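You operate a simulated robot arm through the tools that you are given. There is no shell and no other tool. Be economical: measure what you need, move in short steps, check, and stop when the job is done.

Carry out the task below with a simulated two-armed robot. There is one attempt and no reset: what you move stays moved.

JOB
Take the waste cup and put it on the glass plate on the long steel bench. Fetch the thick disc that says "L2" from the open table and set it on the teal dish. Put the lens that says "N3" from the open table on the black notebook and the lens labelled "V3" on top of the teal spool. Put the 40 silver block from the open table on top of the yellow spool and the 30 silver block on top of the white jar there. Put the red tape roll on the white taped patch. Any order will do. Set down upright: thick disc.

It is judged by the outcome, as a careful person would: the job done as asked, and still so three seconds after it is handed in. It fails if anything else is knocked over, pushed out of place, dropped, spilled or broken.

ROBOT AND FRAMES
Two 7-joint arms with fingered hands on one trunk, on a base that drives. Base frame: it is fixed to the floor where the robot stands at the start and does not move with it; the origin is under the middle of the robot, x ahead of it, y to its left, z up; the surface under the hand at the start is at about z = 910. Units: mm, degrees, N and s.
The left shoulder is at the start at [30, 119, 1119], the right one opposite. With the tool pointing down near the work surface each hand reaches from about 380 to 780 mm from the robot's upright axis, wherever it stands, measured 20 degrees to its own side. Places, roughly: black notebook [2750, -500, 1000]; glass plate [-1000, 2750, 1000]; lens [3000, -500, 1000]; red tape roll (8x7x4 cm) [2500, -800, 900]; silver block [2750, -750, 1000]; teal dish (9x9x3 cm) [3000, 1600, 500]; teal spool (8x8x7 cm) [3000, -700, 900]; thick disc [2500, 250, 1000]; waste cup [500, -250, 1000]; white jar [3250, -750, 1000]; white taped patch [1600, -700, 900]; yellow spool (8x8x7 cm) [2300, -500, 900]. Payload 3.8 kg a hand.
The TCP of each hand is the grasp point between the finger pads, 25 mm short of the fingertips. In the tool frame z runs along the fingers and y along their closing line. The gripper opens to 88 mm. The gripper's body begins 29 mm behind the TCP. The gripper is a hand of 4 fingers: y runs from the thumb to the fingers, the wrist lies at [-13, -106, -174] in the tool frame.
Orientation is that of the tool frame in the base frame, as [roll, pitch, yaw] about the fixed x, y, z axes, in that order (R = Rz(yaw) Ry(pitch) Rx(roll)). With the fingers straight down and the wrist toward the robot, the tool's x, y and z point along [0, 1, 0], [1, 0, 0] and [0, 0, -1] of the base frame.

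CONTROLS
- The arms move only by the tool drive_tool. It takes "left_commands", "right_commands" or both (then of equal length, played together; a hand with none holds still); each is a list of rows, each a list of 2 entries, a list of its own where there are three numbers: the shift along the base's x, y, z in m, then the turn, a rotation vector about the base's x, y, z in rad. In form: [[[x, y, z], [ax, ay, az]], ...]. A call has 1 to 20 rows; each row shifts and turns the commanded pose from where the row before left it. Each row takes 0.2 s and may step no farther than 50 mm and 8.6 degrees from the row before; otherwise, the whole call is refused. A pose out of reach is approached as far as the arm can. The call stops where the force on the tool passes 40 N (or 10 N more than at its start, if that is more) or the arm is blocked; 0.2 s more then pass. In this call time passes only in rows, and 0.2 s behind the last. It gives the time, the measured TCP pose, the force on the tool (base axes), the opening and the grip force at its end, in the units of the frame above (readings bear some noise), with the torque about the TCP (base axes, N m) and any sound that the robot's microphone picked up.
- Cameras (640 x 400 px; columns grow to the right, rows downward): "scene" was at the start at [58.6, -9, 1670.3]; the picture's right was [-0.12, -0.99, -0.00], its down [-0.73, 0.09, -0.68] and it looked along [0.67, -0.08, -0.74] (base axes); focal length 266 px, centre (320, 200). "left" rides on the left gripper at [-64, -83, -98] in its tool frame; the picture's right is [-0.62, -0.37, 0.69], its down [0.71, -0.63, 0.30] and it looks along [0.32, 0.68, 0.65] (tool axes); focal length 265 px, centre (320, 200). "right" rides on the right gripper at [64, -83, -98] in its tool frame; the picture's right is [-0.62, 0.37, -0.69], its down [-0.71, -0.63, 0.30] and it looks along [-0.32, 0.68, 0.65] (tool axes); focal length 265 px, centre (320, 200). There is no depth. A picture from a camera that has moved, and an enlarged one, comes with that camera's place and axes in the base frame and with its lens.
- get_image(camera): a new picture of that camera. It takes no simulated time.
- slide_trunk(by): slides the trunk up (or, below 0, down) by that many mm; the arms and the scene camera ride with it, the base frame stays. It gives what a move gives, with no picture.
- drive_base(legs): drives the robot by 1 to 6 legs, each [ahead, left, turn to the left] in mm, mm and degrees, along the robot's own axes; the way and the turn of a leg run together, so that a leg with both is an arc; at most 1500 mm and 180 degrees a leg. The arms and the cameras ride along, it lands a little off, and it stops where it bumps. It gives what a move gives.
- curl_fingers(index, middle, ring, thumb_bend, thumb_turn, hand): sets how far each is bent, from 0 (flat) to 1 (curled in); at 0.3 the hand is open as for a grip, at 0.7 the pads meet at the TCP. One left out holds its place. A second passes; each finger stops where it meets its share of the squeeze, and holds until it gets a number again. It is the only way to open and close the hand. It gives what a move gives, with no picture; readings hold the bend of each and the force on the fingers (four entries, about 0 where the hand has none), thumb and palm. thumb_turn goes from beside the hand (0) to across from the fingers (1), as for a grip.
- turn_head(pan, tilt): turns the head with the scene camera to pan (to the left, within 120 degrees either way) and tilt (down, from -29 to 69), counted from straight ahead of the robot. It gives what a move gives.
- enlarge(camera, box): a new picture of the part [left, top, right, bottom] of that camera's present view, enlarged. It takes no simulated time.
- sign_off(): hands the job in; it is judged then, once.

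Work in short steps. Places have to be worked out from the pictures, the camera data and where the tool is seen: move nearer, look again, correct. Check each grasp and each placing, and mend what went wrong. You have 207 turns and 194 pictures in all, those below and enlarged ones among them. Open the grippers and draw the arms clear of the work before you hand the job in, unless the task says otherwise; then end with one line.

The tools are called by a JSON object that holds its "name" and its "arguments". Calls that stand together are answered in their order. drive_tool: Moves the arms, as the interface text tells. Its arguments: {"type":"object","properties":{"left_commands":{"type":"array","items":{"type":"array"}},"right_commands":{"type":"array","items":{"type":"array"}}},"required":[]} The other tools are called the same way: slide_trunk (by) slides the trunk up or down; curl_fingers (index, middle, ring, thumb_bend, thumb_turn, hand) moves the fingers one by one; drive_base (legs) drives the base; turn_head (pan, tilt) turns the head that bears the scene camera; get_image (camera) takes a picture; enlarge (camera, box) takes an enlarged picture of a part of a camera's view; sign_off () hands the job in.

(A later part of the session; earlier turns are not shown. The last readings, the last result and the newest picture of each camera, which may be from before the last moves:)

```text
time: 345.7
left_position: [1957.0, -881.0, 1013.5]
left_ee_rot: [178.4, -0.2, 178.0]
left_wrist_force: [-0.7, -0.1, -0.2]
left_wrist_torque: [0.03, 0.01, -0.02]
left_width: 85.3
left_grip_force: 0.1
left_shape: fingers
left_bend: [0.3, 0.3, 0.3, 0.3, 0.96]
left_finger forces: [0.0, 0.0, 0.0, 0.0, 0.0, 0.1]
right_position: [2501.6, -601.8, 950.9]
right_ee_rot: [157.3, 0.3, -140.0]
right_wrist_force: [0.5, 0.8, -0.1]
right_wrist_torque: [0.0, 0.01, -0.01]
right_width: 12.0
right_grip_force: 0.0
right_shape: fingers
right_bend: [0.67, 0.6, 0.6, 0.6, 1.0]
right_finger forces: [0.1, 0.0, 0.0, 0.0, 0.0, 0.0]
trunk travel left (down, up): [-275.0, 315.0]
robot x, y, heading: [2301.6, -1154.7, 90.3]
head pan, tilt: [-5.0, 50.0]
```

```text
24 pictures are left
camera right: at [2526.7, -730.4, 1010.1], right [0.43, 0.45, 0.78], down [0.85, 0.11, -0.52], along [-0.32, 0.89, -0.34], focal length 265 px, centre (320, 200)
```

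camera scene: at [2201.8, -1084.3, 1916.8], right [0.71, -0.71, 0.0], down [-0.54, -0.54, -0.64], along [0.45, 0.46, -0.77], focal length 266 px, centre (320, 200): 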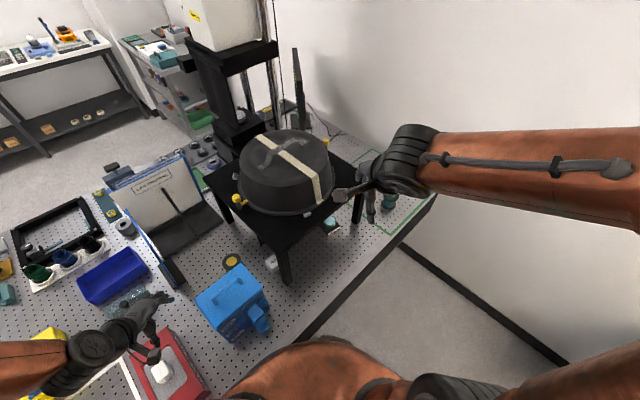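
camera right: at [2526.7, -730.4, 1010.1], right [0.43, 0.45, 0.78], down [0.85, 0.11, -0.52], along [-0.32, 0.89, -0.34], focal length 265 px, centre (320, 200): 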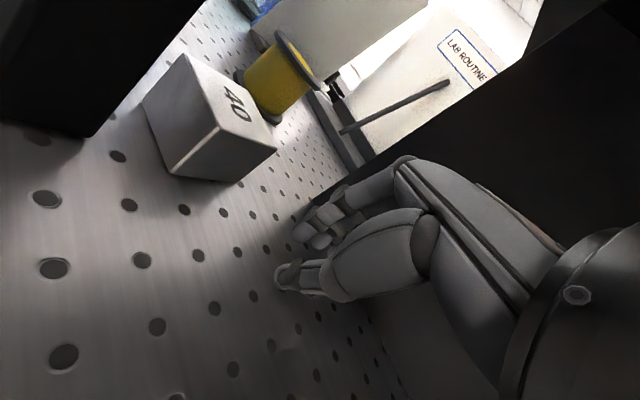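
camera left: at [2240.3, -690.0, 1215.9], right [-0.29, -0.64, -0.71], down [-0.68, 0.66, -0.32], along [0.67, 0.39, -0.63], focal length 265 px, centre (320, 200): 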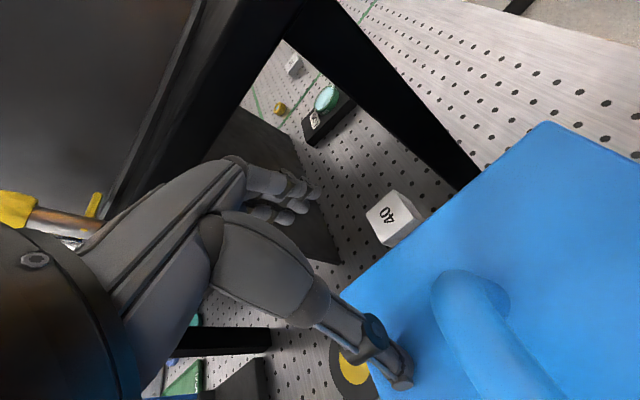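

It slipped off; the block now stands at about (2409,-620), top 948. I reopen at a safe height and move the hand further over it, nearer to its centre.

{"name": "drive_tool", "arguments": {"right_commands": [[[0, 0, 0.012], [0, 0, 0]]]}}

{"name": "curl_fingers", "arguments": {"hand": "right", "index": 0.25, "middle": 0.25, "ring": 0.25, "thumb_bend": 0.25}}

{"name": "drive_tool", "arguments": {"right_commands": [[[-0.028, -0.003, 0], [0, 0, 0]], [[-0.028, -0.003, 0], [0, 0, 0]], [[-0.026, -0.004, 0], [0, 0, 0]]]}}

{"name": "get_image", "arguments": {"camera": "right"}}

```text
time: 346.1
left_position: [1955.9, -880.0, 1013.0]
left_ee_rot: [178.4, -0.2, 177.8]
left_wrist_force: [-0.1, -0.5, -0.5]
left_wrist_torque: [0.0, 0.0, 0.03]
left_width: 85.1
left_grip_force: 0.0
left_shape: fingers
left_bend: [0.3, 0.3, 0.3, 0.3, 0.96]
left_finger forces: [0.0, 0.0, 0.0, 0.0, 0.1, 0.0]
right_position: [2501.7, -601.9, 961.9]
right_ee_rot: [157.2, 0.2, -139.9]
right_wrist_force: [1.0, -0.6, 0.3]
right_wrist_torque: [0.01, 0.01, 0.02]
right_width: 12.3
right_grip_force: 0.1
right_shape: fingers
right_bend: [0.67, 0.6, 0.6, 0.6, 1.0]
right_finger forces: [0.0, 0.0, 0.0, 0.1, 0.0, 0.0]
trunk travel left (down, up): [-275.0, 315.0]
robot x, y, heading: [2302.7, -1156.5, 90.3]
head pan, tilt: [-5.0, 50.0]
```

```text
time: 347.1
left_position: [1955.7, -879.2, 1013.6]
left_ee_rot: [178.4, -0.2, 177.9]
left_wrist_force: [-0.3, 0.6, -0.5]
left_wrist_torque: [-0.01, 0.0, 0.0]
left_width: 85.8
left_grip_force: 0.1
left_shape: fingers
left_bend: [0.3, 0.3, 0.3, 0.3, 0.96]
left_finger forces: [0.1, 0.0, 0.0, 0.0, 0.0, 0.0]
right_position: [2502.0, -601.6, 961.9]
right_ee_rot: [157.3, 0.3, -140.0]
right_wrist_force: [0.6, 0.7, -0.5]
right_wrist_torque: [-0.01, -0.07, 0.0]
right_width: 94.0
right_grip_force: 0.2
right_shape: fingers
right_bend: [0.25, 0.25, 0.25, 0.25, 0.97]
right_finger forces: [0.1, 0.1, 0.0, 0.1, 0.0, 0.1]
trunk travel left (down, up): [-275.0, 315.0]
robot x, y, heading: [2304.4, -1156.4, 90.3]
head pan, tilt: [-5.0, 50.0]
```

```text
time: 347.9
left_position: [1956.0, -880.0, 1013.3]
left_ee_rot: [178.5, -0.2, 177.8]
left_wrist_force: [0.0, 1.6, -0.4]
left_wrist_torque: [-0.02, 0.0, 0.02]
left_width: 85.4
left_grip_force: 0.0
left_shape: fingers
left_bend: [0.3, 0.3, 0.3, 0.3, 0.96]
left_finger forces: [0.0, 0.0, 0.1, 0.1, 0.0, 0.1]
right_position: [2418.4, -612.8, 962.7]
right_ee_rot: [157.3, 0.4, -140.0]
right_wrist_force: [0.7, 0.2, 0.2]
right_wrist_torque: [-0.05, 0.01, 0.03]
right_width: 94.5
right_grip_force: 0.1
right_shape: fingers
right_bend: [0.25, 0.25, 0.25, 0.24, 0.97]
right_finger forces: [0.0, 0.0, 0.1, 0.0, 0.5, 0.0]
trunk travel left (down, up): [-275.0, 315.0]
robot x, y, heading: [2304.5, -1152.4, 90.0]
head pan, tilt: [-5.0, 50.0]
```

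```text
23 pictures are left
camera right: at [2443.2, -741.0, 1022.5], right [0.43, 0.45, 0.78], down [0.85, 0.11, -0.52], along [-0.32, 0.89, -0.34], focal length 265 px, centre (320, 200)
```

right: 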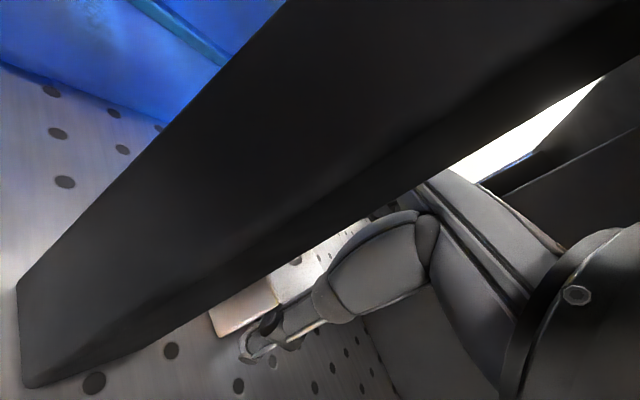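

The thumb just touches the block's front. I lower and close.

{"name": "drive_tool", "arguments": {"right_commands": [[[0.002, -0.003, -0.006], [0, 0, 0]], [[0, 0, -0.006], [0, 0, 0]]]}}

{"name": "curl_fingers", "arguments": {"hand": "right", "index": 0.7, "middle": 0.7, "ring": 0.7, "thumb_bend": 0.55}}

{"name": "get_image", "arguments": {"camera": "right"}}

```text
time: 348.5
left_position: [1956.1, -879.7, 1013.0]
left_ee_rot: [178.3, -0.2, 177.8]
left_wrist_force: [-0.1, -0.6, 0.4]
left_wrist_torque: [0.0, -0.04, 0.01]
left_width: 85.4
left_grip_force: 0.1
left_shape: fingers
left_bend: [0.3, 0.3, 0.3, 0.3, 0.96]
left_finger forces: [0.0, 0.0, 0.0, 0.0, 0.0, 0.1]
right_position: [2421.2, -615.6, 951.5]
right_ee_rot: [157.1, 0.3, -140.0]
right_wrist_force: [-0.3, -0.4, 3.7]
right_wrist_torque: [-0.15, -0.14, 0.01]
right_width: 94.9
right_grip_force: 2.1
right_shape: fingers
right_bend: [0.25, 0.25, 0.25, 0.25, 0.97]
right_finger forces: [0.0, 0.0, 0.0, 0.0, 4.2, 0.1]
trunk travel left (down, up): [-275.0, 315.0]
robot x, y, heading: [2306.4, -1152.4, 90.3]
head pan, tilt: [-5.0, 50.0]
```

```text
time: 349.5
left_position: [1956.3, -878.7, 1013.3]
left_ee_rot: [178.4, -0.1, 177.8]
left_wrist_force: [0.5, 0.5, -0.6]
left_wrist_torque: [-0.03, 0.01, 0.01]
left_width: 85.4
left_grip_force: 0.1
left_shape: fingers
left_bend: [0.3, 0.3, 0.3, 0.3, 0.96]
left_finger forces: [0.1, 0.0, 0.1, 0.0, 0.1, 0.0]
right_position: [2419.9, -615.1, 949.9]
right_ee_rot: [157.3, 0.3, -140.1]
right_wrist_force: [-0.6, 1.0, 0.1]
right_wrist_torque: [0.0, -0.07, -0.02]
right_width: 18.1
right_grip_force: 1.5
right_shape: fingers
right_bend: [0.69, 0.7, 0.7, 0.53, 1.0]
right_finger forces: [1.0, 0.0, 0.0, 0.0, 0.9, 0.0]
trunk travel left (down, up): [-275.0, 315.0]
robot x, y, heading: [2303.5, -1148.8, 90.0]
head pan, tilt: [-5.0, 50.0]
```

```text
22 pictures are left
camera right: at [2446.1, -744.2, 1010.0], right [0.43, 0.45, 0.78], down [0.85, 0.11, -0.52], along [-0.32, 0.89, -0.34], focal length 265 px, centre (320, 200)
```

right: 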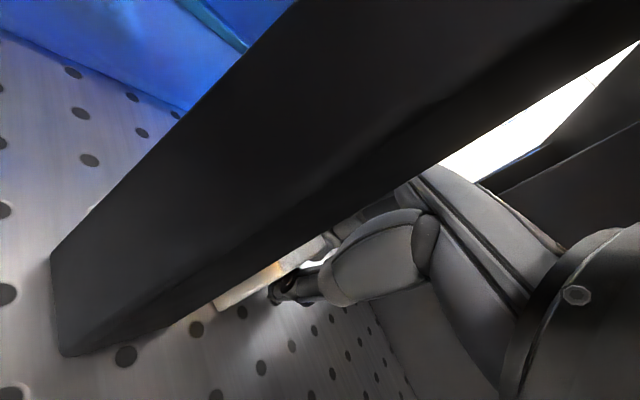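

The block squeezed out to the left. I open, and take a zoomed head view to see where it is now.

{"name": "curl_fingers", "arguments": {"hand": "right", "index": 0.3, "middle": 0.3, "ring": 0.3, "thumb_bend": 0.25}}

{"name": "enlarge", "arguments": {"camera": "scene", "box": [280, 120, 440, 240]}}

```text
time: 350.5
left_position: [1956.1, -880.6, 1013.7]
left_ee_rot: [178.3, -0.2, 177.9]
left_wrist_force: [-0.1, 0.2, 0.4]
left_wrist_torque: [0.01, 0.01, -0.01]
left_width: 85.3
left_grip_force: 0.0
left_shape: fingers
left_bend: [0.3, 0.3, 0.3, 0.3, 0.96]
left_finger forces: [0.0, 0.0, 0.0, 0.0, 0.1, 0.0]
right_position: [2421.1, -615.5, 952.3]
right_ee_rot: [157.1, 0.3, -139.9]
right_wrist_force: [-1.1, 1.5, 8.4]
right_wrist_torque: [-0.23, -0.23, -0.01]
right_width: 85.6
right_grip_force: 4.4
right_shape: fingers
right_bend: [0.3, 0.3, 0.3, 0.28, 0.98]
right_finger forces: [0.0, 0.0, 0.0, 0.0, 8.3, 0.0]
trunk travel left (down, up): [-275.0, 315.0]
robot x, y, heading: [2306.2, -1153.0, 90.2]
head pan, tilt: [-5.0, 50.0]
```

```text
3.33 times, centred on (360, 180) of scene
camera zoom: at [2309.2, -1096.1, 1666.9], right [1.0, -0.08, 0.0], down [-0.06, -0.76, -0.64], along [0.05, 0.64, -0.77], focal length 887 px, centre (187, 267)
```

zoom: 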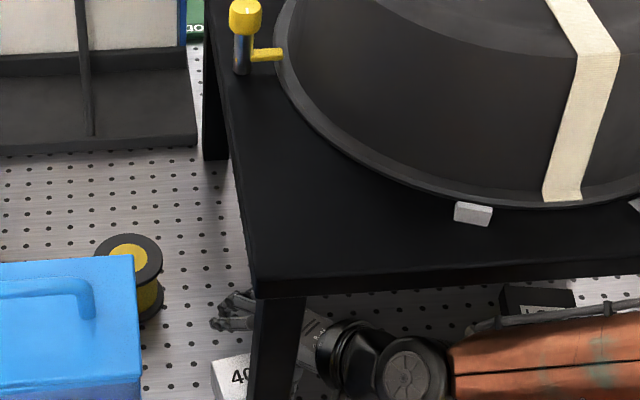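

The block has moved left to ≈(2392,-637), now partly outside the riser. I lift the right fingers above it and withdraw along the entry line.

{"name": "drive_tool", "arguments": {"right_commands": [[[0, 0, 0.007], [0, 0, 0]], [[0, 0, 0.006], [0, 0, 0]], [[0.02, -0.024, 0], [0, 0, 0]], [[0.025, -0.03, 0], [0, 0, 0]], [[0.025, -0.03, 0], [0, 0, 0]], [[0.025, -0.03, 0], [0, 0, 0]], [[0.025, -0.03, 0], [0, 0, 0]]]}}

{"name": "drive_base", "arguments": {"legs": [[-170, 0, 0]]}}

{"name": "enlarge", "arguments": {"camera": "scene", "box": [280, 120, 440, 240]}}

```text
time: 352.1
left_position: [1956.8, -879.3, 1014.5]
left_ee_rot: [178.2, -0.2, 177.9]
left_wrist_force: [-0.5, -0.8, -0.2]
left_wrist_torque: [0.0, 0.0, 0.04]
left_width: 85.2
left_grip_force: 0.0
left_shape: fingers
left_bend: [0.3, 0.3, 0.3, 0.3, 0.96]
left_finger forces: [0.1, 0.1, 0.0, 0.1, 0.0, 0.1]
right_position: [2541.9, -760.4, 964.5]
right_ee_rot: [157.2, 0.3, -139.9]
right_wrist_force: [0.6, 0.2, 0.9]
right_wrist_torque: [0.02, 0.02, -0.01]
right_width: 88.0
right_grip_force: 0.1
right_shape: fingers
right_bend: [0.3, 0.3, 0.3, 0.25, 0.97]
right_finger forces: [0.0, 0.1, 0.1, 0.1, 0.0, 0.1]
trunk travel left (down, up): [-275.0, 315.0]
robot x, y, heading: [2304.6, -1153.6, 90.2]
head pan, tilt: [-5.0, 50.0]
```

```text
time: 353.6
left_position: [1955.7, -1050.7, 1013.6]
left_ee_rot: [178.2, -0.2, 177.8]
left_wrist_force: [-0.3, 0.5, 0.7]
left_wrist_torque: [0.02, 0.02, -0.01]
left_width: 85.2
left_grip_force: 0.0
left_shape: fingers
left_bend: [0.3, 0.3, 0.3, 0.3, 0.96]
left_finger forces: [0.1, 0.0, 0.0, 0.0, 0.0, 0.1]
right_position: [2542.1, -929.4, 964.2]
right_ee_rot: [157.2, 0.3, -139.8]
right_wrist_force: [-0.3, -0.8, 0.1]
right_wrist_torque: [0.02, 0.04, -0.03]
right_width: 87.8
right_grip_force: 0.1
right_shape: fingers
right_bend: [0.3, 0.3, 0.3, 0.25, 0.97]
right_finger forces: [0.0, 0.1, 0.0, 0.0, 0.1, 0.1]
trunk travel left (down, up): [-275.0, 315.0]
robot x, y, heading: [2304.1, -1321.7, 90.1]
head pan, tilt: [-5.0, 50.0]
```

```text
3.33 times, centred on (360, 180) of scene
camera zoom: at [2310.2, -1266.9, 1666.9], right [1.0, -0.08, 0.0], down [-0.06, -0.76, -0.64], along [0.05, 0.64, -0.77], focal length 887 px, centre (187, 267)
```

zoom: 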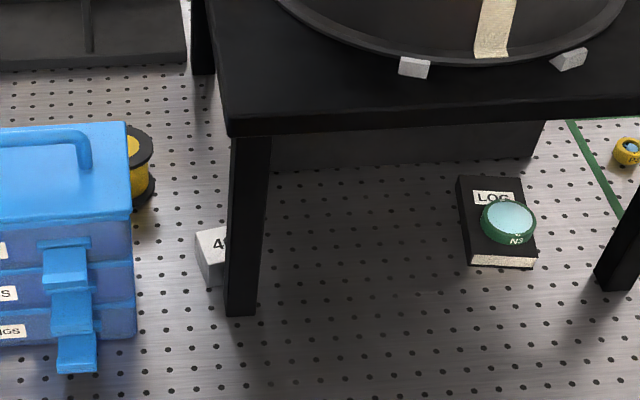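

The block is at ≈(2398,-641), rotated ~15°, behind the leg and half outside the riser. New plan: left hand from the left, entering behind the blue stack (y≈-577), then sliding forward to straddle it. Trunk up, base back to heading 50°.

{"name": "slide_trunk", "arguments": {"by": 250}}

{"name": "drive_base", "arguments": {"legs": [[0, 0, -40], [62, 236, 0]]}}

{"name": "drive_tool", "arguments": {"left_commands": [[[0.02, 0.015, 0.03], [0, 0, -0.1]], [[0.04, 0.019, 0.01], [0, 0, -0.14]], [[0.042, 0.019, 0], [0, 0, -0.14]], [[0.042, 0.019, 0], [0, 0, -0.14]], [[0.042, 0.019, 0], [0, 0, -0.14]], [[0.042, 0.019, 0], [0, 0, -0.14]], [[0.02, 0, 0], [0, 0, -0.04]]]}}

{"name": "curl_fingers", "arguments": {"hand": "left", "index": 0.22, "middle": 0.22, "ring": 0.22, "thumb_bend": 0.24}}

{"name": "get_image", "arguments": {"camera": "left"}}

```text
time: 356.2
left_position: [1956.7, -1049.6, 1264.2]
left_ee_rot: [178.4, -0.1, 177.9]
left_wrist_force: [-0.9, -0.4, 0.4]
left_wrist_torque: [0.0, 0.01, 0.0]
left_width: 85.3
left_grip_force: 0.0
left_shape: fingers
left_bend: [0.3, 0.3, 0.3, 0.3, 0.96]
left_finger forces: [0.1, 0.0, 0.1, 0.1, 0.0, 0.0]
right_position: [2541.3, -929.1, 1212.6]
right_ee_rot: [157.2, 0.2, -139.9]
right_wrist_force: [0.3, -0.3, -0.4]
right_wrist_torque: [0.01, -0.04, 0.04]
right_width: 88.0
right_grip_force: 0.0
right_shape: fingers
right_bend: [0.3, 0.3, 0.3, 0.25, 0.97]
right_finger forces: [0.0, 0.0, 0.1, 0.0, 0.0, 0.0]
trunk travel left (down, up): [-525.0, 65.0]
robot x, y, heading: [2304.3, -1326.6, 90.0]
head pan, tilt: [-5.0, 50.0]
```

```text
time: 359.8
left_position: [2073.3, -690.5, 1264.3]
left_ee_rot: [178.5, -0.2, 137.7]
left_wrist_force: [1.2, -0.6, 0.5]
left_wrist_torque: [-0.02, 0.02, 0.02]
left_width: 85.1
left_grip_force: 0.0
left_shape: fingers
left_bend: [0.3, 0.3, 0.3, 0.3, 0.96]
left_finger forces: [0.1, 0.0, 0.1, 0.1, 0.0, 0.1]
right_position: [2599.2, -975.2, 1213.9]
right_ee_rot: [157.2, 0.3, 179.8]
right_wrist_force: [0.9, 0.3, -0.8]
right_wrist_torque: [0.0, 0.05, 0.0]
right_width: 88.1
right_grip_force: 0.1
right_shape: fingers
right_bend: [0.3, 0.3, 0.3, 0.25, 0.97]
right_finger forces: [0.0, 0.1, 0.0, 0.0, 0.1, 0.1]
trunk travel left (down, up): [-525.0, 65.0]
robot x, y, heading: [2164.2, -1122.7, 49.9]
head pan, tilt: [-5.0, 50.0]
```

```text
time: 361.4
left_position: [2322.9, -582.8, 1304.2]
left_ee_rot: [178.3, -0.2, 89.5]
left_wrist_force: [-0.3, -0.4, 0.2]
left_wrist_torque: [0.01, -0.02, 0.01]
left_width: 85.2
left_grip_force: 0.0
left_shape: fingers
left_bend: [0.3, 0.3, 0.3, 0.3, 0.96]
left_finger forces: [0.0, 0.1, 0.1, 0.1, 0.0, 0.0]
right_position: [2598.9, -977.0, 1212.6]
right_ee_rot: [157.2, 0.2, 180.0]
right_wrist_force: [-0.2, -0.1, 0.0]
right_wrist_torque: [0.02, 0.02, 0.02]
right_width: 88.1
right_grip_force: 0.1
right_shape: fingers
right_bend: [0.3, 0.3, 0.3, 0.25, 0.97]
right_finger forces: [0.0, 0.1, 0.0, 0.0, 0.0, 0.0]
trunk travel left (down, up): [-525.0, 65.0]
robot x, y, heading: [2162.3, -1120.8, 50.0]
head pan, tilt: [-5.0, 50.0]
```

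```text
time: 362.4
left_position: [2322.1, -580.5, 1302.8]
left_ee_rot: [178.4, -0.3, 89.6]
left_wrist_force: [0.8, -0.6, 0.4]
left_wrist_torque: [-0.02, 0.01, 0.01]
left_width: 98.7
left_grip_force: 0.1
left_shape: fingers
left_bend: [0.22, 0.22, 0.22, 0.24, 0.95]
left_finger forces: [0.0, 0.0, 0.0, 0.1, 0.1, 0.0]
right_position: [2597.9, -976.0, 1213.5]
right_ee_rot: [157.2, 0.2, 179.9]
right_wrist_force: [0.4, 0.3, 0.1]
right_wrist_torque: [0.0, 0.0, 0.04]
right_width: 88.2
right_grip_force: 0.0
right_shape: fingers
right_bend: [0.3, 0.3, 0.3, 0.25, 0.97]
right_finger forces: [0.0, 0.1, 0.0, 0.0, 0.1, 0.0]
trunk travel left (down, up): [-525.0, 65.0]
robot x, y, heading: [2162.0, -1125.4, 49.9]
head pan, tilt: [-5.0, 50.0]
```

```text
19 pictures are left
camera left: at [2234.5, -644.8, 1399.4], right [-0.35, -0.62, -0.7], down [-0.62, 0.72, -0.32], along [0.7, 0.32, -0.63], focal length 265 px, centre (320, 200)
```

left: 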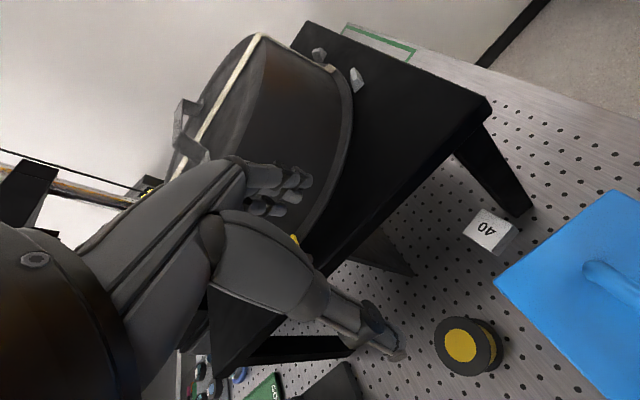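

The block is fully visible: centre (2397,-643), faces turned ~14°. I set yaw ≈100°, lean the hand 10° back, and descend at (2322,-577) to z≈1007.

{"name": "drive_tool", "arguments": {"left_commands": [[[0, 0.003, -0.03], [0, 0, 0.1]], [[0, 0, -0.04], [0, 0, 0.08]], [[0, 0, -0.042], [-0.015, 0.086, 0]], [[0, 0, -0.042], [-0.015, 0.086, 0]], [[0, 0, -0.045], [0, 0, 0]], [[0, 0, -0.045], [0, 0, 0]], [[0, 0, -0.045], [0, 0, 0]]]}}

{"name": "get_image", "arguments": {"camera": "left"}}

```text
time: 364.0
left_position: [2321.8, -578.1, 1012.1]
left_ee_rot: [-171.6, -0.2, 99.9]
left_wrist_force: [-0.5, -0.1, -0.5]
left_wrist_torque: [0.0, -0.01, 0.01]
left_width: 98.5
left_grip_force: 0.1
left_shape: fingers
left_bend: [0.22, 0.22, 0.22, 0.24, 0.95]
left_finger forces: [0.0, 0.0, 0.0, 0.1, 0.0, 0.0]
right_position: [2598.5, -976.3, 1214.6]
right_ee_rot: [157.2, 0.4, 179.8]
right_wrist_force: [-0.5, -0.1, 0.2]
right_wrist_torque: [-0.03, 0.0, -0.03]
right_width: 87.9
right_grip_force: 0.0
right_shape: fingers
right_bend: [0.3, 0.3, 0.3, 0.25, 0.97]
right_finger forces: [0.0, 0.0, 0.1, 0.0, 0.1, 0.0]
trunk travel left (down, up): [-525.0, 65.0]
robot x, y, heading: [2158.2, -1125.5, 50.1]
head pan, tilt: [-5.0, 50.0]
```

```text
18 pictures are left
camera left: at [2264.4, -653.7, 1122.3], right [-0.35, -0.69, -0.63], down [-0.78, 0.59, -0.21], along [0.52, 0.42, -0.75], focal length 265 px, centre (320, 200)
```

left: 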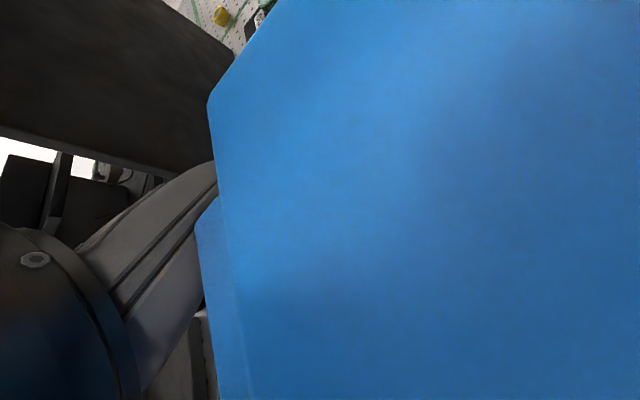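

No contact; the camera is just above the stack. I move +x 64 mm under the riser's edge in small steps, then look.

{"name": "drive_tool", "arguments": {"left_commands": [[[0.016, 0, 0], [0, 0, 0]], [[0.016, 0, 0], [0, 0, 0]], [[0.016, 0, 0], [0, 0, 0]], [[0.016, 0, -0.004], [0, 0, 0]]]}}

{"name": "get_image", "arguments": {"camera": "left"}}

```text
time: 365.0
left_position: [2385.7, -577.1, 1010.7]
left_ee_rot: [-171.6, -0.2, 99.8]
left_wrist_force: [-0.8, -0.1, 0.5]
left_wrist_torque: [0.03, 0.0, -0.03]
left_width: 98.6
left_grip_force: 0.1
left_shape: fingers
left_bend: [0.22, 0.22, 0.22, 0.24, 0.95]
left_finger forces: [0.0, 0.0, 0.1, 0.1, 0.1, 0.0]
right_position: [2599.7, -977.3, 1213.3]
right_ee_rot: [157.1, 0.2, 179.8]
right_wrist_force: [0.2, 1.0, 0.3]
right_wrist_torque: [-0.02, 0.01, -0.01]
right_width: 87.9
right_grip_force: 0.0
right_shape: fingers
right_bend: [0.3, 0.3, 0.3, 0.25, 0.97]
right_finger forces: [0.0, 0.0, 0.0, 0.0, 0.0, 0.0]
trunk travel left (down, up): [-525.0, 65.0]
robot x, y, heading: [2162.1, -1120.5, 50.2]
head pan, tilt: [-5.0, 50.0]
```

```text
17 pictures are left
camera left: at [2329.5, -652.8, 1119.4], right [-0.35, -0.69, -0.63], down [-0.78, 0.59, -0.21], along [0.52, 0.42, -0.75], focal length 265 px, centre (320, 200)
```

left: 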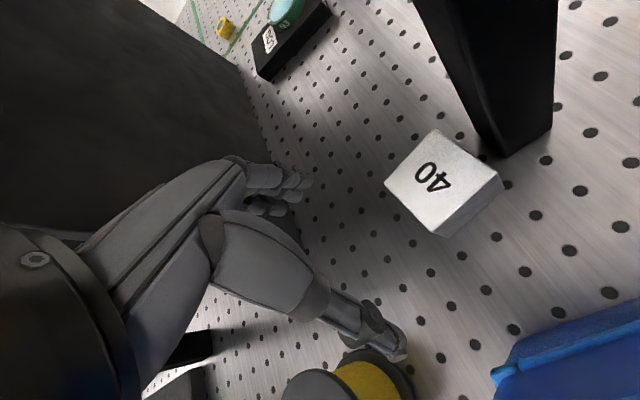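

Clear view: block at (2398,-642). I descend to z≈960 here, then slide -y 60 mm to straddle it.

{"name": "drive_tool", "arguments": {"left_commands": [[[0.002, 0, -0.025], [0, 0, 0]], [[0.002, 0, -0.024], [0, 0, 0]], [[0.002, -0.015, 0], [0, 0, 0]], [[0.002, -0.015, 0], [0, 0, 0]], [[0.002, -0.015, 0], [0, 0, 0]], [[0.001, -0.015, 0], [0, 0, 0]]]}}

{"name": "get_image", "arguments": {"camera": "left"}}

```text
time: 366.4
left_position: [2395.9, -637.1, 960.9]
left_ee_rot: [-171.6, -0.2, 99.9]
left_wrist_force: [0.0, -0.7, 0.8]
left_wrist_torque: [-0.01, -0.03, 0.0]
left_width: 98.7
left_grip_force: 0.1
left_shape: fingers
left_bend: [0.22, 0.22, 0.22, 0.24, 0.95]
left_finger forces: [0.0, 0.1, 0.0, 0.1, 0.1, 0.0]
right_position: [2597.9, -976.2, 1212.9]
right_ee_rot: [157.3, 0.3, 179.8]
right_wrist_force: [0.1, -0.1, -0.3]
right_wrist_torque: [-0.01, -0.03, 0.01]
right_width: 88.2
right_grip_force: 0.0
right_shape: fingers
right_bend: [0.3, 0.3, 0.3, 0.25, 0.97]
right_finger forces: [0.0, 0.1, 0.0, 0.0, 0.1, 0.0]
trunk travel left (down, up): [-525.0, 65.0]
robot x, y, heading: [2160.5, -1123.4, 50.1]
head pan, tilt: [-5.0, 50.0]
```

```text
16 pictures are left
camera left: at [2340.2, -713.2, 1071.4], right [-0.35, -0.69, -0.63], down [-0.78, 0.59, -0.21], along [0.52, 0.42, -0.75], focal length 265 px, centre (320, 200)
```

left: 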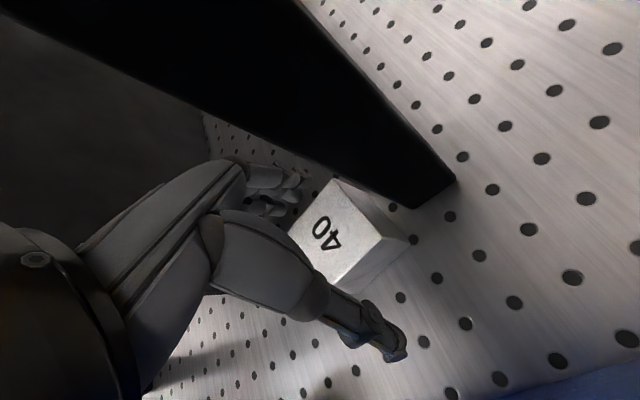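

Straddled without contact. I adjust -4 mm in y, lower 7 mm and close.

{"name": "drive_tool", "arguments": {"left_commands": [[[0.002, -0.004, -0.007], [0, 0, 0]]]}}

{"name": "curl_fingers", "arguments": {"hand": "left", "index": 0.6, "middle": 0.6, "ring": 0.55, "thumb_bend": 0.6}}

{"name": "get_image", "arguments": {"camera": "left"}}

```text
time: 366.8
left_position: [2398.9, -641.7, 955.0]
left_ee_rot: [-171.6, -0.2, 99.9]
left_wrist_force: [-0.2, 0.1, 0.4]
left_wrist_torque: [0.0, -0.03, -0.03]
left_width: 98.8
left_grip_force: 0.0
left_shape: fingers
left_bend: [0.22, 0.22, 0.22, 0.24, 0.95]
left_finger forces: [0.0, 0.0, 0.0, 0.1, 0.0, 0.0]
right_position: [2598.5, -975.3, 1212.1]
right_ee_rot: [157.2, 0.2, 180.0]
right_wrist_force: [-0.5, 0.6, 0.6]
right_wrist_torque: [-0.01, 0.02, 0.01]
right_width: 88.2
right_grip_force: 0.1
right_shape: fingers
right_bend: [0.3, 0.3, 0.3, 0.25, 0.97]
right_finger forces: [0.0, 0.0, 0.0, 0.0, 0.0, 0.0]
trunk travel left (down, up): [-525.0, 65.0]
robot x, y, heading: [2166.2, -1120.4, 50.0]
head pan, tilt: [-5.0, 50.0]
```

```text
time: 367.8
left_position: [2398.8, -641.9, 954.9]
left_ee_rot: [-171.6, -0.3, 99.9]
left_wrist_force: [1.6, -0.4, 0.6]
left_wrist_torque: [0.02, -0.16, 0.01]
left_width: 45.4
left_grip_force: 12.9
left_shape: fingers
left_bend: [0.5, 0.53, 0.52, 0.49, 0.97]
left_finger forces: [5.7, 5.7, 1.7, 0.0, 12.3, 0.1]
right_position: [2598.4, -977.1, 1214.1]
right_ee_rot: [157.2, 0.2, 179.9]
right_wrist_force: [-0.3, 0.7, 0.0]
right_wrist_torque: [0.01, 0.02, 0.02]
right_width: 87.9
right_grip_force: 0.1
right_shape: fingers
right_bend: [0.3, 0.3, 0.3, 0.25, 0.97]
right_finger forces: [0.0, 0.0, 0.1, 0.1, 0.0, 0.1]
trunk travel left (down, up): [-525.0, 65.0]
robot x, y, heading: [2161.4, -1125.1, 49.9]
head pan, tilt: [-5.0, 50.0]
```

```text
15 pictures are left
camera left: at [2342.5, -717.0, 1064.3], right [-0.35, -0.69, -0.63], down [-0.78, 0.59, -0.21], along [0.52, 0.42, -0.75], focal length 265 px, centre (320, 200)
```

left: 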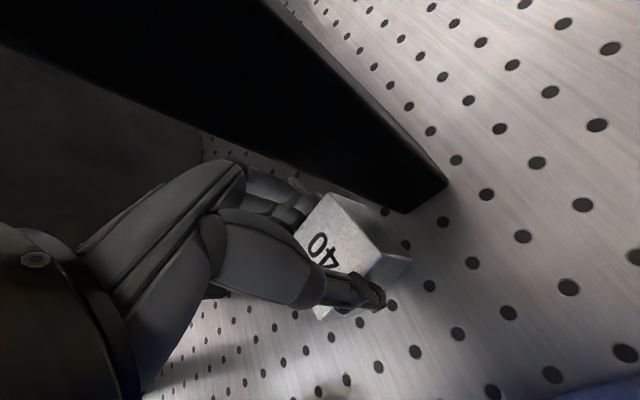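

Firm grip (12.9 N, all fingers). I lift 8 mm, slide back +y, then work out leftwards with staged rises to clear the riser, stack and spool.

{"name": "drive_tool", "arguments": {"left_commands": [[[0, 0, 0.008], [0, 0, 0]], [[-0.003, 0.02, 0], [0, 0, 0]], [[-0.003, 0.02, 0], [0, 0, 0]], [[-0.003, 0.02, 0], [0, 0, 0]], [[-0.002, 0.014, 0], [0, 0, 0]], [[0, 0, 0.022], [0, 0, 0]], [[0, 0, 0.02], [0, 0, 0]], [[-0.02, 0, 0], [0, 0, 0]], [[0, 0, 0.018], [0, 0, 0]], [[0, 0, 0.016], [0, 0, 0]]]}}

{"name": "get_image", "arguments": {"camera": "left"}}

```text
time: 370.0
left_position: [2367.6, -567.3, 1038.9]
left_ee_rot: [-171.5, -0.1, 99.8]
left_wrist_force: [-0.3, 0.1, -2.4]
left_wrist_torque: [-0.02, 0.01, -0.01]
left_width: 44.8
left_grip_force: 11.4
left_shape: fingers
left_bend: [0.51, 0.53, 0.52, 0.49, 0.97]
left_finger forces: [5.3, 5.0, 1.6, 0.0, 11.8, 0.1]
right_position: [2598.8, -976.2, 1213.3]
right_ee_rot: [157.2, 0.2, -180.0]
right_wrist_force: [-0.5, -0.2, 1.0]
right_wrist_torque: [0.0, -0.03, 0.02]
right_width: 88.2
right_grip_force: 0.0
right_shape: fingers
right_bend: [0.3, 0.3, 0.3, 0.25, 0.97]
right_finger forces: [0.1, 0.0, 0.0, 0.0, 0.0, 0.0]
trunk travel left (down, up): [-525.0, 65.0]
robot x, y, heading: [2164.3, -1120.8, 50.0]
head pan, tilt: [-5.0, 50.0]
```

```text
14 pictures are left
camera left: at [2311.2, -643.4, 1148.5], right [-0.35, -0.69, -0.63], down [-0.78, 0.59, -0.21], along [0.52, 0.42, -0.75], focal length 265 px, centre (320, 200)
```

left: 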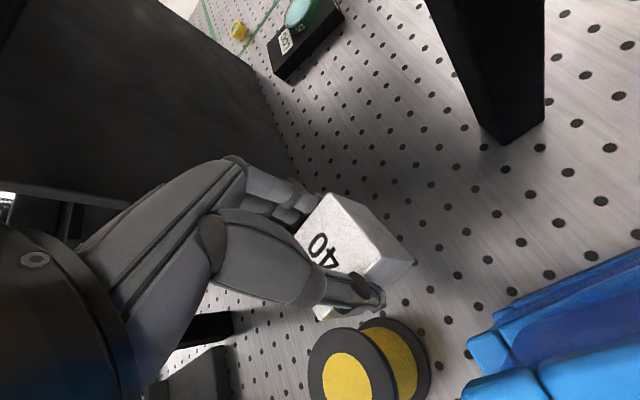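

Block held over the spool's side. Spool top ≈(2300,-511). I move the block over it.

{"name": "drive_tool", "arguments": {"left_commands": [[[-0.02, 0.01, 0.008], [0, 0, 0]], [[-0.024, 0.024, 0], [0, 0, 0]], [[-0.024, 0.026, 0], [0, 0, 0]]]}}

{"name": "get_image", "arguments": {"camera": "left"}}

{"name": "turn_head", "arguments": {"pan": 10, "tilt": 50}}

{"name": "enlarge", "arguments": {"camera": "scene", "box": [280, 140, 440, 260]}}

```text
time: 370.8
left_position: [2298.3, -507.5, 1045.7]
left_ee_rot: [-171.6, 0.0, 99.9]
left_wrist_force: [0.3, -0.2, -3.1]
left_wrist_torque: [-0.03, -0.02, 0.01]
left_width: 44.6
left_grip_force: 11.6
left_shape: fingers
left_bend: [0.51, 0.53, 0.52, 0.49, 0.97]
left_finger forces: [5.3, 4.8, 1.4, 0.1, 11.9, 0.0]
right_position: [2597.8, -975.2, 1214.1]
right_ee_rot: [157.3, 0.3, 179.9]
right_wrist_force: [0.5, 0.2, -0.4]
right_wrist_torque: [-0.04, -0.01, -0.01]
right_width: 87.9
right_grip_force: 0.1
right_shape: fingers
right_bend: [0.3, 0.3, 0.3, 0.25, 0.97]
right_finger forces: [0.0, 0.0, 0.1, 0.0, 0.1, 0.1]
trunk travel left (down, up): [-525.0, 65.0]
robot x, y, heading: [2161.7, -1128.1, 50.0]
head pan, tilt: [-5.0, 50.0]
```

```text
13 pictures are left
camera left: at [2242.1, -583.3, 1154.9], right [-0.35, -0.69, -0.63], down [-0.78, 0.59, -0.21], along [0.52, 0.42, -0.75], focal length 265 px, centre (320, 200)
```

left: 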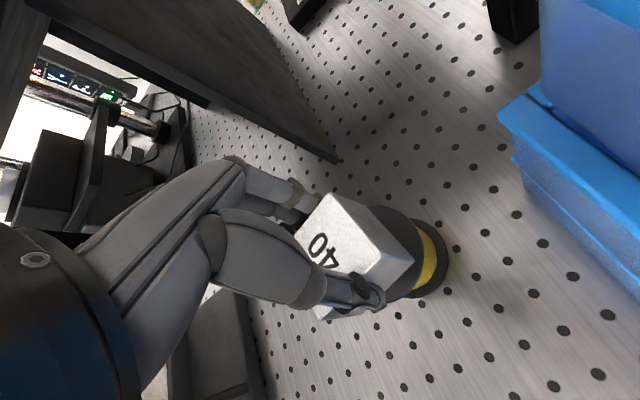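

```text
time: 371.6
left_position: [2299.5, -509.1, 1045.4]
left_ee_rot: [-171.6, -0.2, 99.9]
left_wrist_force: [0.1, 0.8, -2.7]
left_wrist_torque: [0.02, -0.01, -0.01]
left_width: 44.8
left_grip_force: 12.1
left_shape: fingers
left_bend: [0.51, 0.53, 0.52, 0.49, 0.97]
left_finger forces: [5.2, 4.8, 1.4, 0.0, 11.8, 0.0]
right_position: [2598.1, -975.5, 1213.2]
right_ee_rot: [157.2, 0.3, 179.9]
right_wrist_force: [-1.2, 0.6, -0.6]
right_wrist_torque: [0.0, 0.01, 0.0]
right_width: 88.3
right_grip_force: 0.1
right_shape: fingers
right_bend: [0.3, 0.3, 0.3, 0.25, 0.97]
right_finger forces: [0.1, 0.1, 0.2, 0.0, 0.0, 0.1]
trunk travel left (down, up): [-525.0, 65.0]
robot x, y, heading: [2163.0, -1123.0, 49.9]
head pan, tilt: [10.0, 50.0]
```

```text
3.33 times, centred on (360, 200) of scene
camera zoom: at [2188.4, -1071.0, 1916.8], right [0.87, -0.5, 0.0], down [-0.38, -0.66, -0.64], along [0.32, 0.56, -0.77], focal length 887 px, centre (187, 200)
```

zoom: 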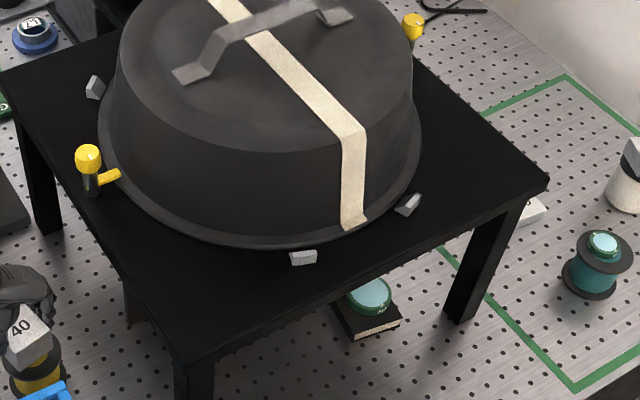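

I zoom the head view onto the spool and block.

{"name": "enlarge", "arguments": {"camera": "scene", "box": [220, 205, 316, 277]}}

```text
5.56 times, centred on (268, 241) of scene
camera zoom: at [2188.4, -1071.0, 1916.8], right [0.87, -0.5, 0.0], down [-0.38, -0.66, -0.64], along [0.32, 0.56, -0.77], focal length 1479 px, centre (609, -28)
```

zoom: 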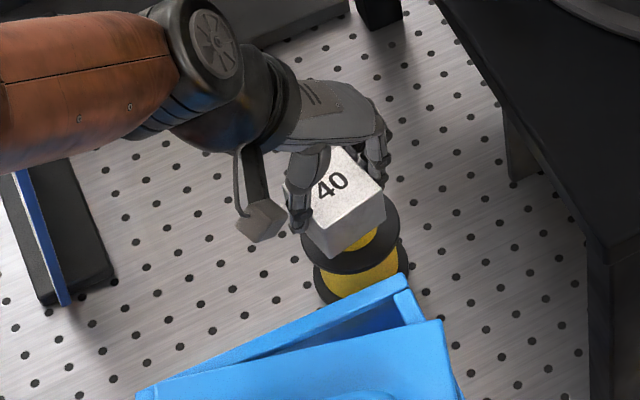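

The block is ~10 mm off the spool's centre; I shift (+7,-4) and lower. (I also notice the blue stack's top layer looks shifted—will inspect right after.)

{"name": "drive_tool", "arguments": {"left_commands": [[[0.007, -0.004, 0], [0, 0, 0]], [[0, 0, -0.012], [0, 0, 0]], [[0, 0, -0.004], [0, 0, 0]]]}}

{"name": "drive_tool", "arguments": {"left_commands": [[[0, 0, -0.004], [0, 0, 0]]]}}

{"name": "drive_tool", "arguments": {"left_commands": [[[0, 0, -0.004], [0, 0, 0]]]}}

```text
time: 372.4
left_position: [2306.3, -512.6, 1029.3]
left_ee_rot: [-171.6, 0.0, 99.9]
left_wrist_force: [0.6, -0.7, -2.8]
left_wrist_torque: [0.01, -0.02, -0.01]
left_width: 44.6
left_grip_force: 11.8
left_shape: fingers
left_bend: [0.51, 0.53, 0.52, 0.49, 0.97]
left_finger forces: [5.4, 4.8, 1.5, 0.1, 11.7, 0.0]
right_position: [2598.6, -976.3, 1212.7]
right_ee_rot: [157.1, 0.3, 179.8]
right_wrist_force: [1.0, -0.5, 0.1]
right_wrist_torque: [-0.02, 0.01, -0.02]
right_width: 88.1
right_grip_force: 0.1
right_shape: fingers
right_bend: [0.3, 0.3, 0.3, 0.25, 0.97]
right_finger forces: [0.1, 0.1, 0.0, 0.0, 0.0, 0.0]
trunk travel left (down, up): [-525.0, 65.0]
robot x, y, heading: [2159.6, -1123.9, 50.1]
head pan, tilt: [10.0, 50.0]
```

```text
time: 372.8
left_position: [2306.6, -511.7, 1025.7]
left_ee_rot: [-171.6, 0.0, 99.8]
left_wrist_force: [-0.2, -0.8, -3.0]
left_wrist_torque: [-0.01, -0.02, -0.02]
left_width: 44.7
left_grip_force: 11.5
left_shape: fingers
left_bend: [0.51, 0.53, 0.52, 0.49, 0.97]
left_finger forces: [5.4, 4.8, 1.4, 0.0, 11.8, 0.1]
right_position: [2598.2, -975.6, 1212.6]
right_ee_rot: [157.2, 0.3, 179.9]
right_wrist_force: [0.0, -0.5, -0.4]
right_wrist_torque: [-0.03, -0.02, 0.01]
right_width: 88.1
right_grip_force: 0.1
right_shape: fingers
right_bend: [0.3, 0.3, 0.3, 0.25, 0.97]
right_finger forces: [0.0, 0.0, 0.0, 0.1, 0.0, 0.0]
trunk travel left (down, up): [-525.0, 65.0]
robot x, y, heading: [2161.5, -1123.0, 49.8]
head pan, tilt: [10.0, 50.0]
```

```text
time: 373.2
left_position: [2306.7, -510.7, 1023.1]
left_ee_rot: [-171.7, -0.1, 99.8]
left_wrist_force: [-0.6, -1.0, -2.6]
left_wrist_torque: [0.0, 0.0, -0.01]
left_width: 44.6
left_grip_force: 12.1
left_shape: fingers
left_bend: [0.51, 0.53, 0.52, 0.49, 0.97]
left_finger forces: [5.4, 4.8, 1.5, 0.0, 11.8, 0.0]
right_position: [2600.4, -975.2, 1212.7]
right_ee_rot: [157.3, 0.2, 179.9]
right_wrist_force: [0.0, 0.4, 0.3]
right_wrist_torque: [0.03, 0.0, -0.05]
right_width: 88.1
right_grip_force: 0.1
right_shape: fingers
right_bend: [0.3, 0.3, 0.3, 0.25, 0.97]
right_finger forces: [0.0, 0.1, 0.0, 0.1, 0.0, 0.1]
trunk travel left (down, up): [-525.0, 65.0]
robot x, y, heading: [2165.7, -1122.8, 50.1]
head pan, tilt: [10.0, 50.0]
```

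Not in contact yet; I keep lowering in 3 mm steps.

{"name": "drive_tool", "arguments": {"left_commands": [[[0, 0, -0.003], [0, 0, 0]]]}}

{"name": "drive_tool", "arguments": {"left_commands": [[[0, 0, -0.003], [0, 0, 0]]]}}

{"name": "drive_tool", "arguments": {"left_commands": [[[0, 0, -0.003], [0, 0, 0]]]}}

```text
time: 373.6
left_position: [2306.4, -511.7, 1020.7]
left_ee_rot: [-171.8, -0.3, 99.9]
left_wrist_force: [0.0, -0.7, 4.2]
left_wrist_torque: [0.1, -0.16, 0.0]
left_width: 45.4
left_grip_force: 12.9
left_shape: fingers
left_bend: [0.51, 0.54, 0.53, 0.49, 0.97]
left_finger forces: [5.5, 5.2, 1.6, 0.0, 13.1, 0.0]
right_position: [2599.6, -977.7, 1213.3]
right_ee_rot: [157.1, 0.2, 179.9]
right_wrist_force: [0.3, -0.2, 0.3]
right_wrist_torque: [0.04, 0.0, -0.02]
right_width: 88.1
right_grip_force: 0.1
right_shape: fingers
right_bend: [0.3, 0.3, 0.3, 0.25, 0.97]
right_finger forces: [0.0, 0.0, 0.0, 0.0, 0.0, 0.0]
trunk travel left (down, up): [-525.0, 65.0]
robot x, y, heading: [2162.0, -1122.6, 49.5]
head pan, tilt: [10.0, 50.0]
```

```text
time: 374.0
left_position: [2306.2, -511.5, 1018.7]
left_ee_rot: [-171.9, -0.4, 99.9]
left_wrist_force: [0.3, 0.2, 13.1]
left_wrist_torque: [0.09, -0.21, -0.03]
left_width: 45.5
left_grip_force: 14.3
left_shape: fingers
left_bend: [0.52, 0.54, 0.53, 0.49, 0.97]
left_finger forces: [6.0, 5.9, 1.6, 0.0, 14.4, 0.0]
right_position: [2597.6, -977.8, 1213.7]
right_ee_rot: [157.1, 0.3, 179.8]
right_wrist_force: [-0.2, 0.6, 0.0]
right_wrist_torque: [-0.01, -0.01, -0.01]
right_width: 88.1
right_grip_force: 0.1
right_shape: fingers
right_bend: [0.3, 0.3, 0.3, 0.25, 0.97]
right_finger forces: [0.0, 0.1, 0.0, 0.0, 0.0, 0.0]
trunk travel left (down, up): [-525.0, 65.0]
robot x, y, heading: [2162.1, -1121.0, 49.6]
head pan, tilt: [10.0, 50.0]
```

```text
time: 374.4
left_position: [2307.0, -512.3, 1018.1]
left_ee_rot: [-171.8, -0.5, 100.0]
left_wrist_force: [1.2, 2.0, 27.7]
left_wrist_torque: [0.07, -0.05, 0.0]
left_width: 46.1
left_grip_force: 16.8
left_shape: fingers
left_bend: [0.52, 0.54, 0.53, 0.49, 0.97]
left_finger forces: [6.2, 6.7, 1.5, 0.0, 18.6, 0.0]
right_position: [2597.7, -978.6, 1214.7]
right_ee_rot: [157.2, 0.2, 179.9]
right_wrist_force: [0.0, -0.5, -0.5]
right_wrist_torque: [0.01, -0.01, -0.02]
right_width: 88.2
right_grip_force: 0.0
right_shape: fingers
right_bend: [0.3, 0.3, 0.3, 0.25, 0.97]
right_finger forces: [0.0, 0.0, 0.0, 0.0, 0.0, 0.0]
trunk travel left (down, up): [-525.0, 65.0]
robot x, y, heading: [2161.9, -1122.9, 49.9]
head pan, tilt: [10.0, 50.0]
```

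Full contact. I ease up 3 mm, open gently, rise and look.

{"name": "drive_tool", "arguments": {"left_commands": [[[0, 0, 0.003], [0, 0, 0]]]}}

{"name": "curl_fingers", "arguments": {"hand": "left", "index": 0.34, "middle": 0.34, "ring": 0.34, "thumb_bend": 0.34}}

{"name": "drive_tool", "arguments": {"left_commands": [[[0, 0, 0.02], [0, 0, 0]], [[0, 0, 0.04], [0, 0, 0]], [[-0.005, 0, 0.045], [0, 0, 0]], [[-0.02, 0, 0.045], [0, 0, 0]], [[-0.045, 0.01, 0.02], [0, 0, 0]], [[-0.045, 0.01, 0.02], [0, 0, 0]]]}}

{"name": "enlarge", "arguments": {"camera": "scene", "box": [200, 190, 328, 286]}}

```text
time: 374.8
left_position: [2307.4, -513.6, 1017.1]
left_ee_rot: [-171.7, -0.3, 99.9]
left_wrist_force: [4.5, 4.3, 19.4]
left_wrist_torque: [0.14, -0.21, 0.02]
left_width: 45.7
left_grip_force: 15.7
left_shape: fingers
left_bend: [0.52, 0.54, 0.53, 0.49, 0.97]
left_finger forces: [6.9, 7.0, 1.7, 0.0, 15.1, 0.0]
right_position: [2598.7, -977.5, 1214.1]
right_ee_rot: [157.1, 0.3, 179.9]
right_wrist_force: [0.7, -0.6, -0.5]
right_wrist_torque: [-0.04, -0.02, 0.01]
right_width: 87.9
right_grip_force: 0.0
right_shape: fingers
right_bend: [0.3, 0.3, 0.3, 0.25, 0.97]
right_finger forces: [0.1, 0.0, 0.1, 0.0, 0.1, 0.1]
trunk travel left (down, up): [-525.0, 65.0]
robot x, y, heading: [2157.5, -1124.9, 50.1]
head pan, tilt: [10.0, 50.0]
```

```text
time: 375.8
left_position: [2305.8, -511.1, 1016.3]
left_ee_rot: [-171.6, -0.2, 99.9]
left_wrist_force: [-0.6, -0.3, 0.8]
left_wrist_torque: [-0.02, 0.01, 0.01]
left_width: 76.1
left_grip_force: 0.1
left_shape: fingers
left_bend: [0.34, 0.34, 0.34, 0.34, 0.96]
left_finger forces: [0.0, 0.0, 0.0, 0.0, 0.1, 0.0]
right_position: [2598.8, -975.3, 1212.2]
right_ee_rot: [157.2, 0.3, 180.0]
right_wrist_force: [-0.2, -0.3, 0.2]
right_wrist_torque: [-0.01, -0.02, 0.01]
right_width: 87.9
right_grip_force: 0.0
right_shape: fingers
right_bend: [0.3, 0.3, 0.3, 0.25, 0.97]
right_finger forces: [0.0, 0.0, 0.0, 0.0, 0.0, 0.0]
trunk travel left (down, up): [-525.0, 65.0]
robot x, y, heading: [2162.0, -1120.7, 49.9]
head pan, tilt: [10.0, 50.0]
```

```text
refused: row 5 steps farther than a row can; nothing moved
```

```text
4.17 times, centred on (264, 238) of scene
camera zoom: at [2188.0, -1070.9, 1916.8], right [0.87, -0.5, 0.0], down [-0.38, -0.66, -0.64], along [0.32, 0.56, -0.77], focal length 1109 px, centre (553, 42)
```

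zoom: 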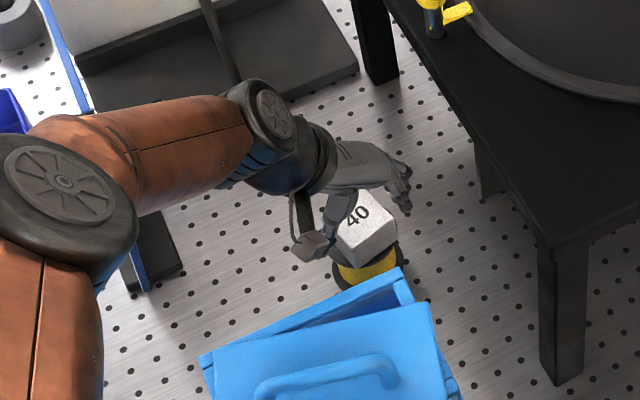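

The 40 block rests on the yellow spool. The blue organiser's top unit has been rotated ~12° by my wrist; I'll nudge it back. First raise the left hand clear.

{"name": "drive_tool", "arguments": {"left_commands": [[[0, 0, 0.02], [0, 0, 0]], [[0, 0, 0.04], [0, 0, 0]], [[0, 0, 0.045], [0, 0, 0]], [[-0.015, 0, 0.045], [0, 0, 0]], [[-0.03, 0.01, 0.035], [0, 0, 0]], [[-0.04, 0.01, 0.025], [0, 0, 0]], [[-0.04, 0, 0.02], [0, 0, 0]], [[-0.04, 0, 0], [0, 0, 0]]]}}

{"name": "enlarge", "arguments": {"camera": "scene", "box": [190, 210, 350, 330]}}

```text
time: 377.6
left_position: [2139.1, -491.9, 1247.7]
left_ee_rot: [-171.7, -0.2, 99.8]
left_wrist_force: [-0.1, -0.5, -0.2]
left_wrist_torque: [-0.02, -0.04, -0.02]
left_width: 76.3
left_grip_force: 0.1
left_shape: fingers
left_bend: [0.34, 0.34, 0.34, 0.34, 0.96]
left_finger forces: [0.0, 0.1, 0.0, 0.0, 0.0, 0.1]
right_position: [2597.9, -975.7, 1213.8]
right_ee_rot: [157.1, 0.3, 179.8]
right_wrist_force: [-0.1, -0.3, 0.0]
right_wrist_torque: [0.01, -0.04, -0.04]
right_width: 87.8
right_grip_force: 0.0
right_shape: fingers
right_bend: [0.3, 0.3, 0.3, 0.25, 0.97]
right_finger forces: [0.0, 0.1, 0.0, 0.0, 0.0, 0.0]
trunk travel left (down, up): [-525.0, 65.0]
robot x, y, heading: [2164.5, -1124.8, 50.0]
head pan, tilt: [10.0, 50.0]
```

```text
3.33 times, centred on (270, 270) of scene
camera zoom: at [2185.9, -1071.2, 1916.8], right [0.87, -0.5, 0.0], down [-0.38, -0.66, -0.64], along [0.32, 0.56, -0.77], focal length 887 px, centre (487, -33)
```

zoom: 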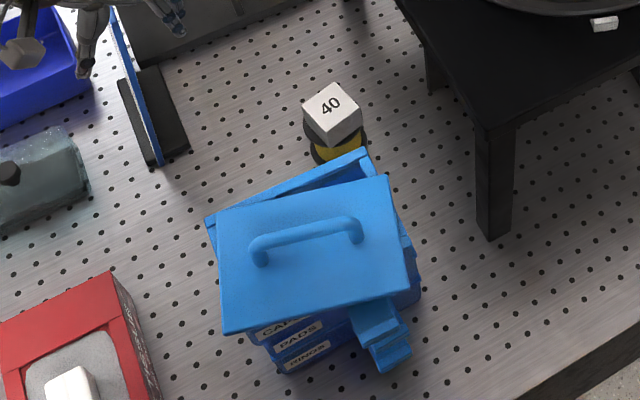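

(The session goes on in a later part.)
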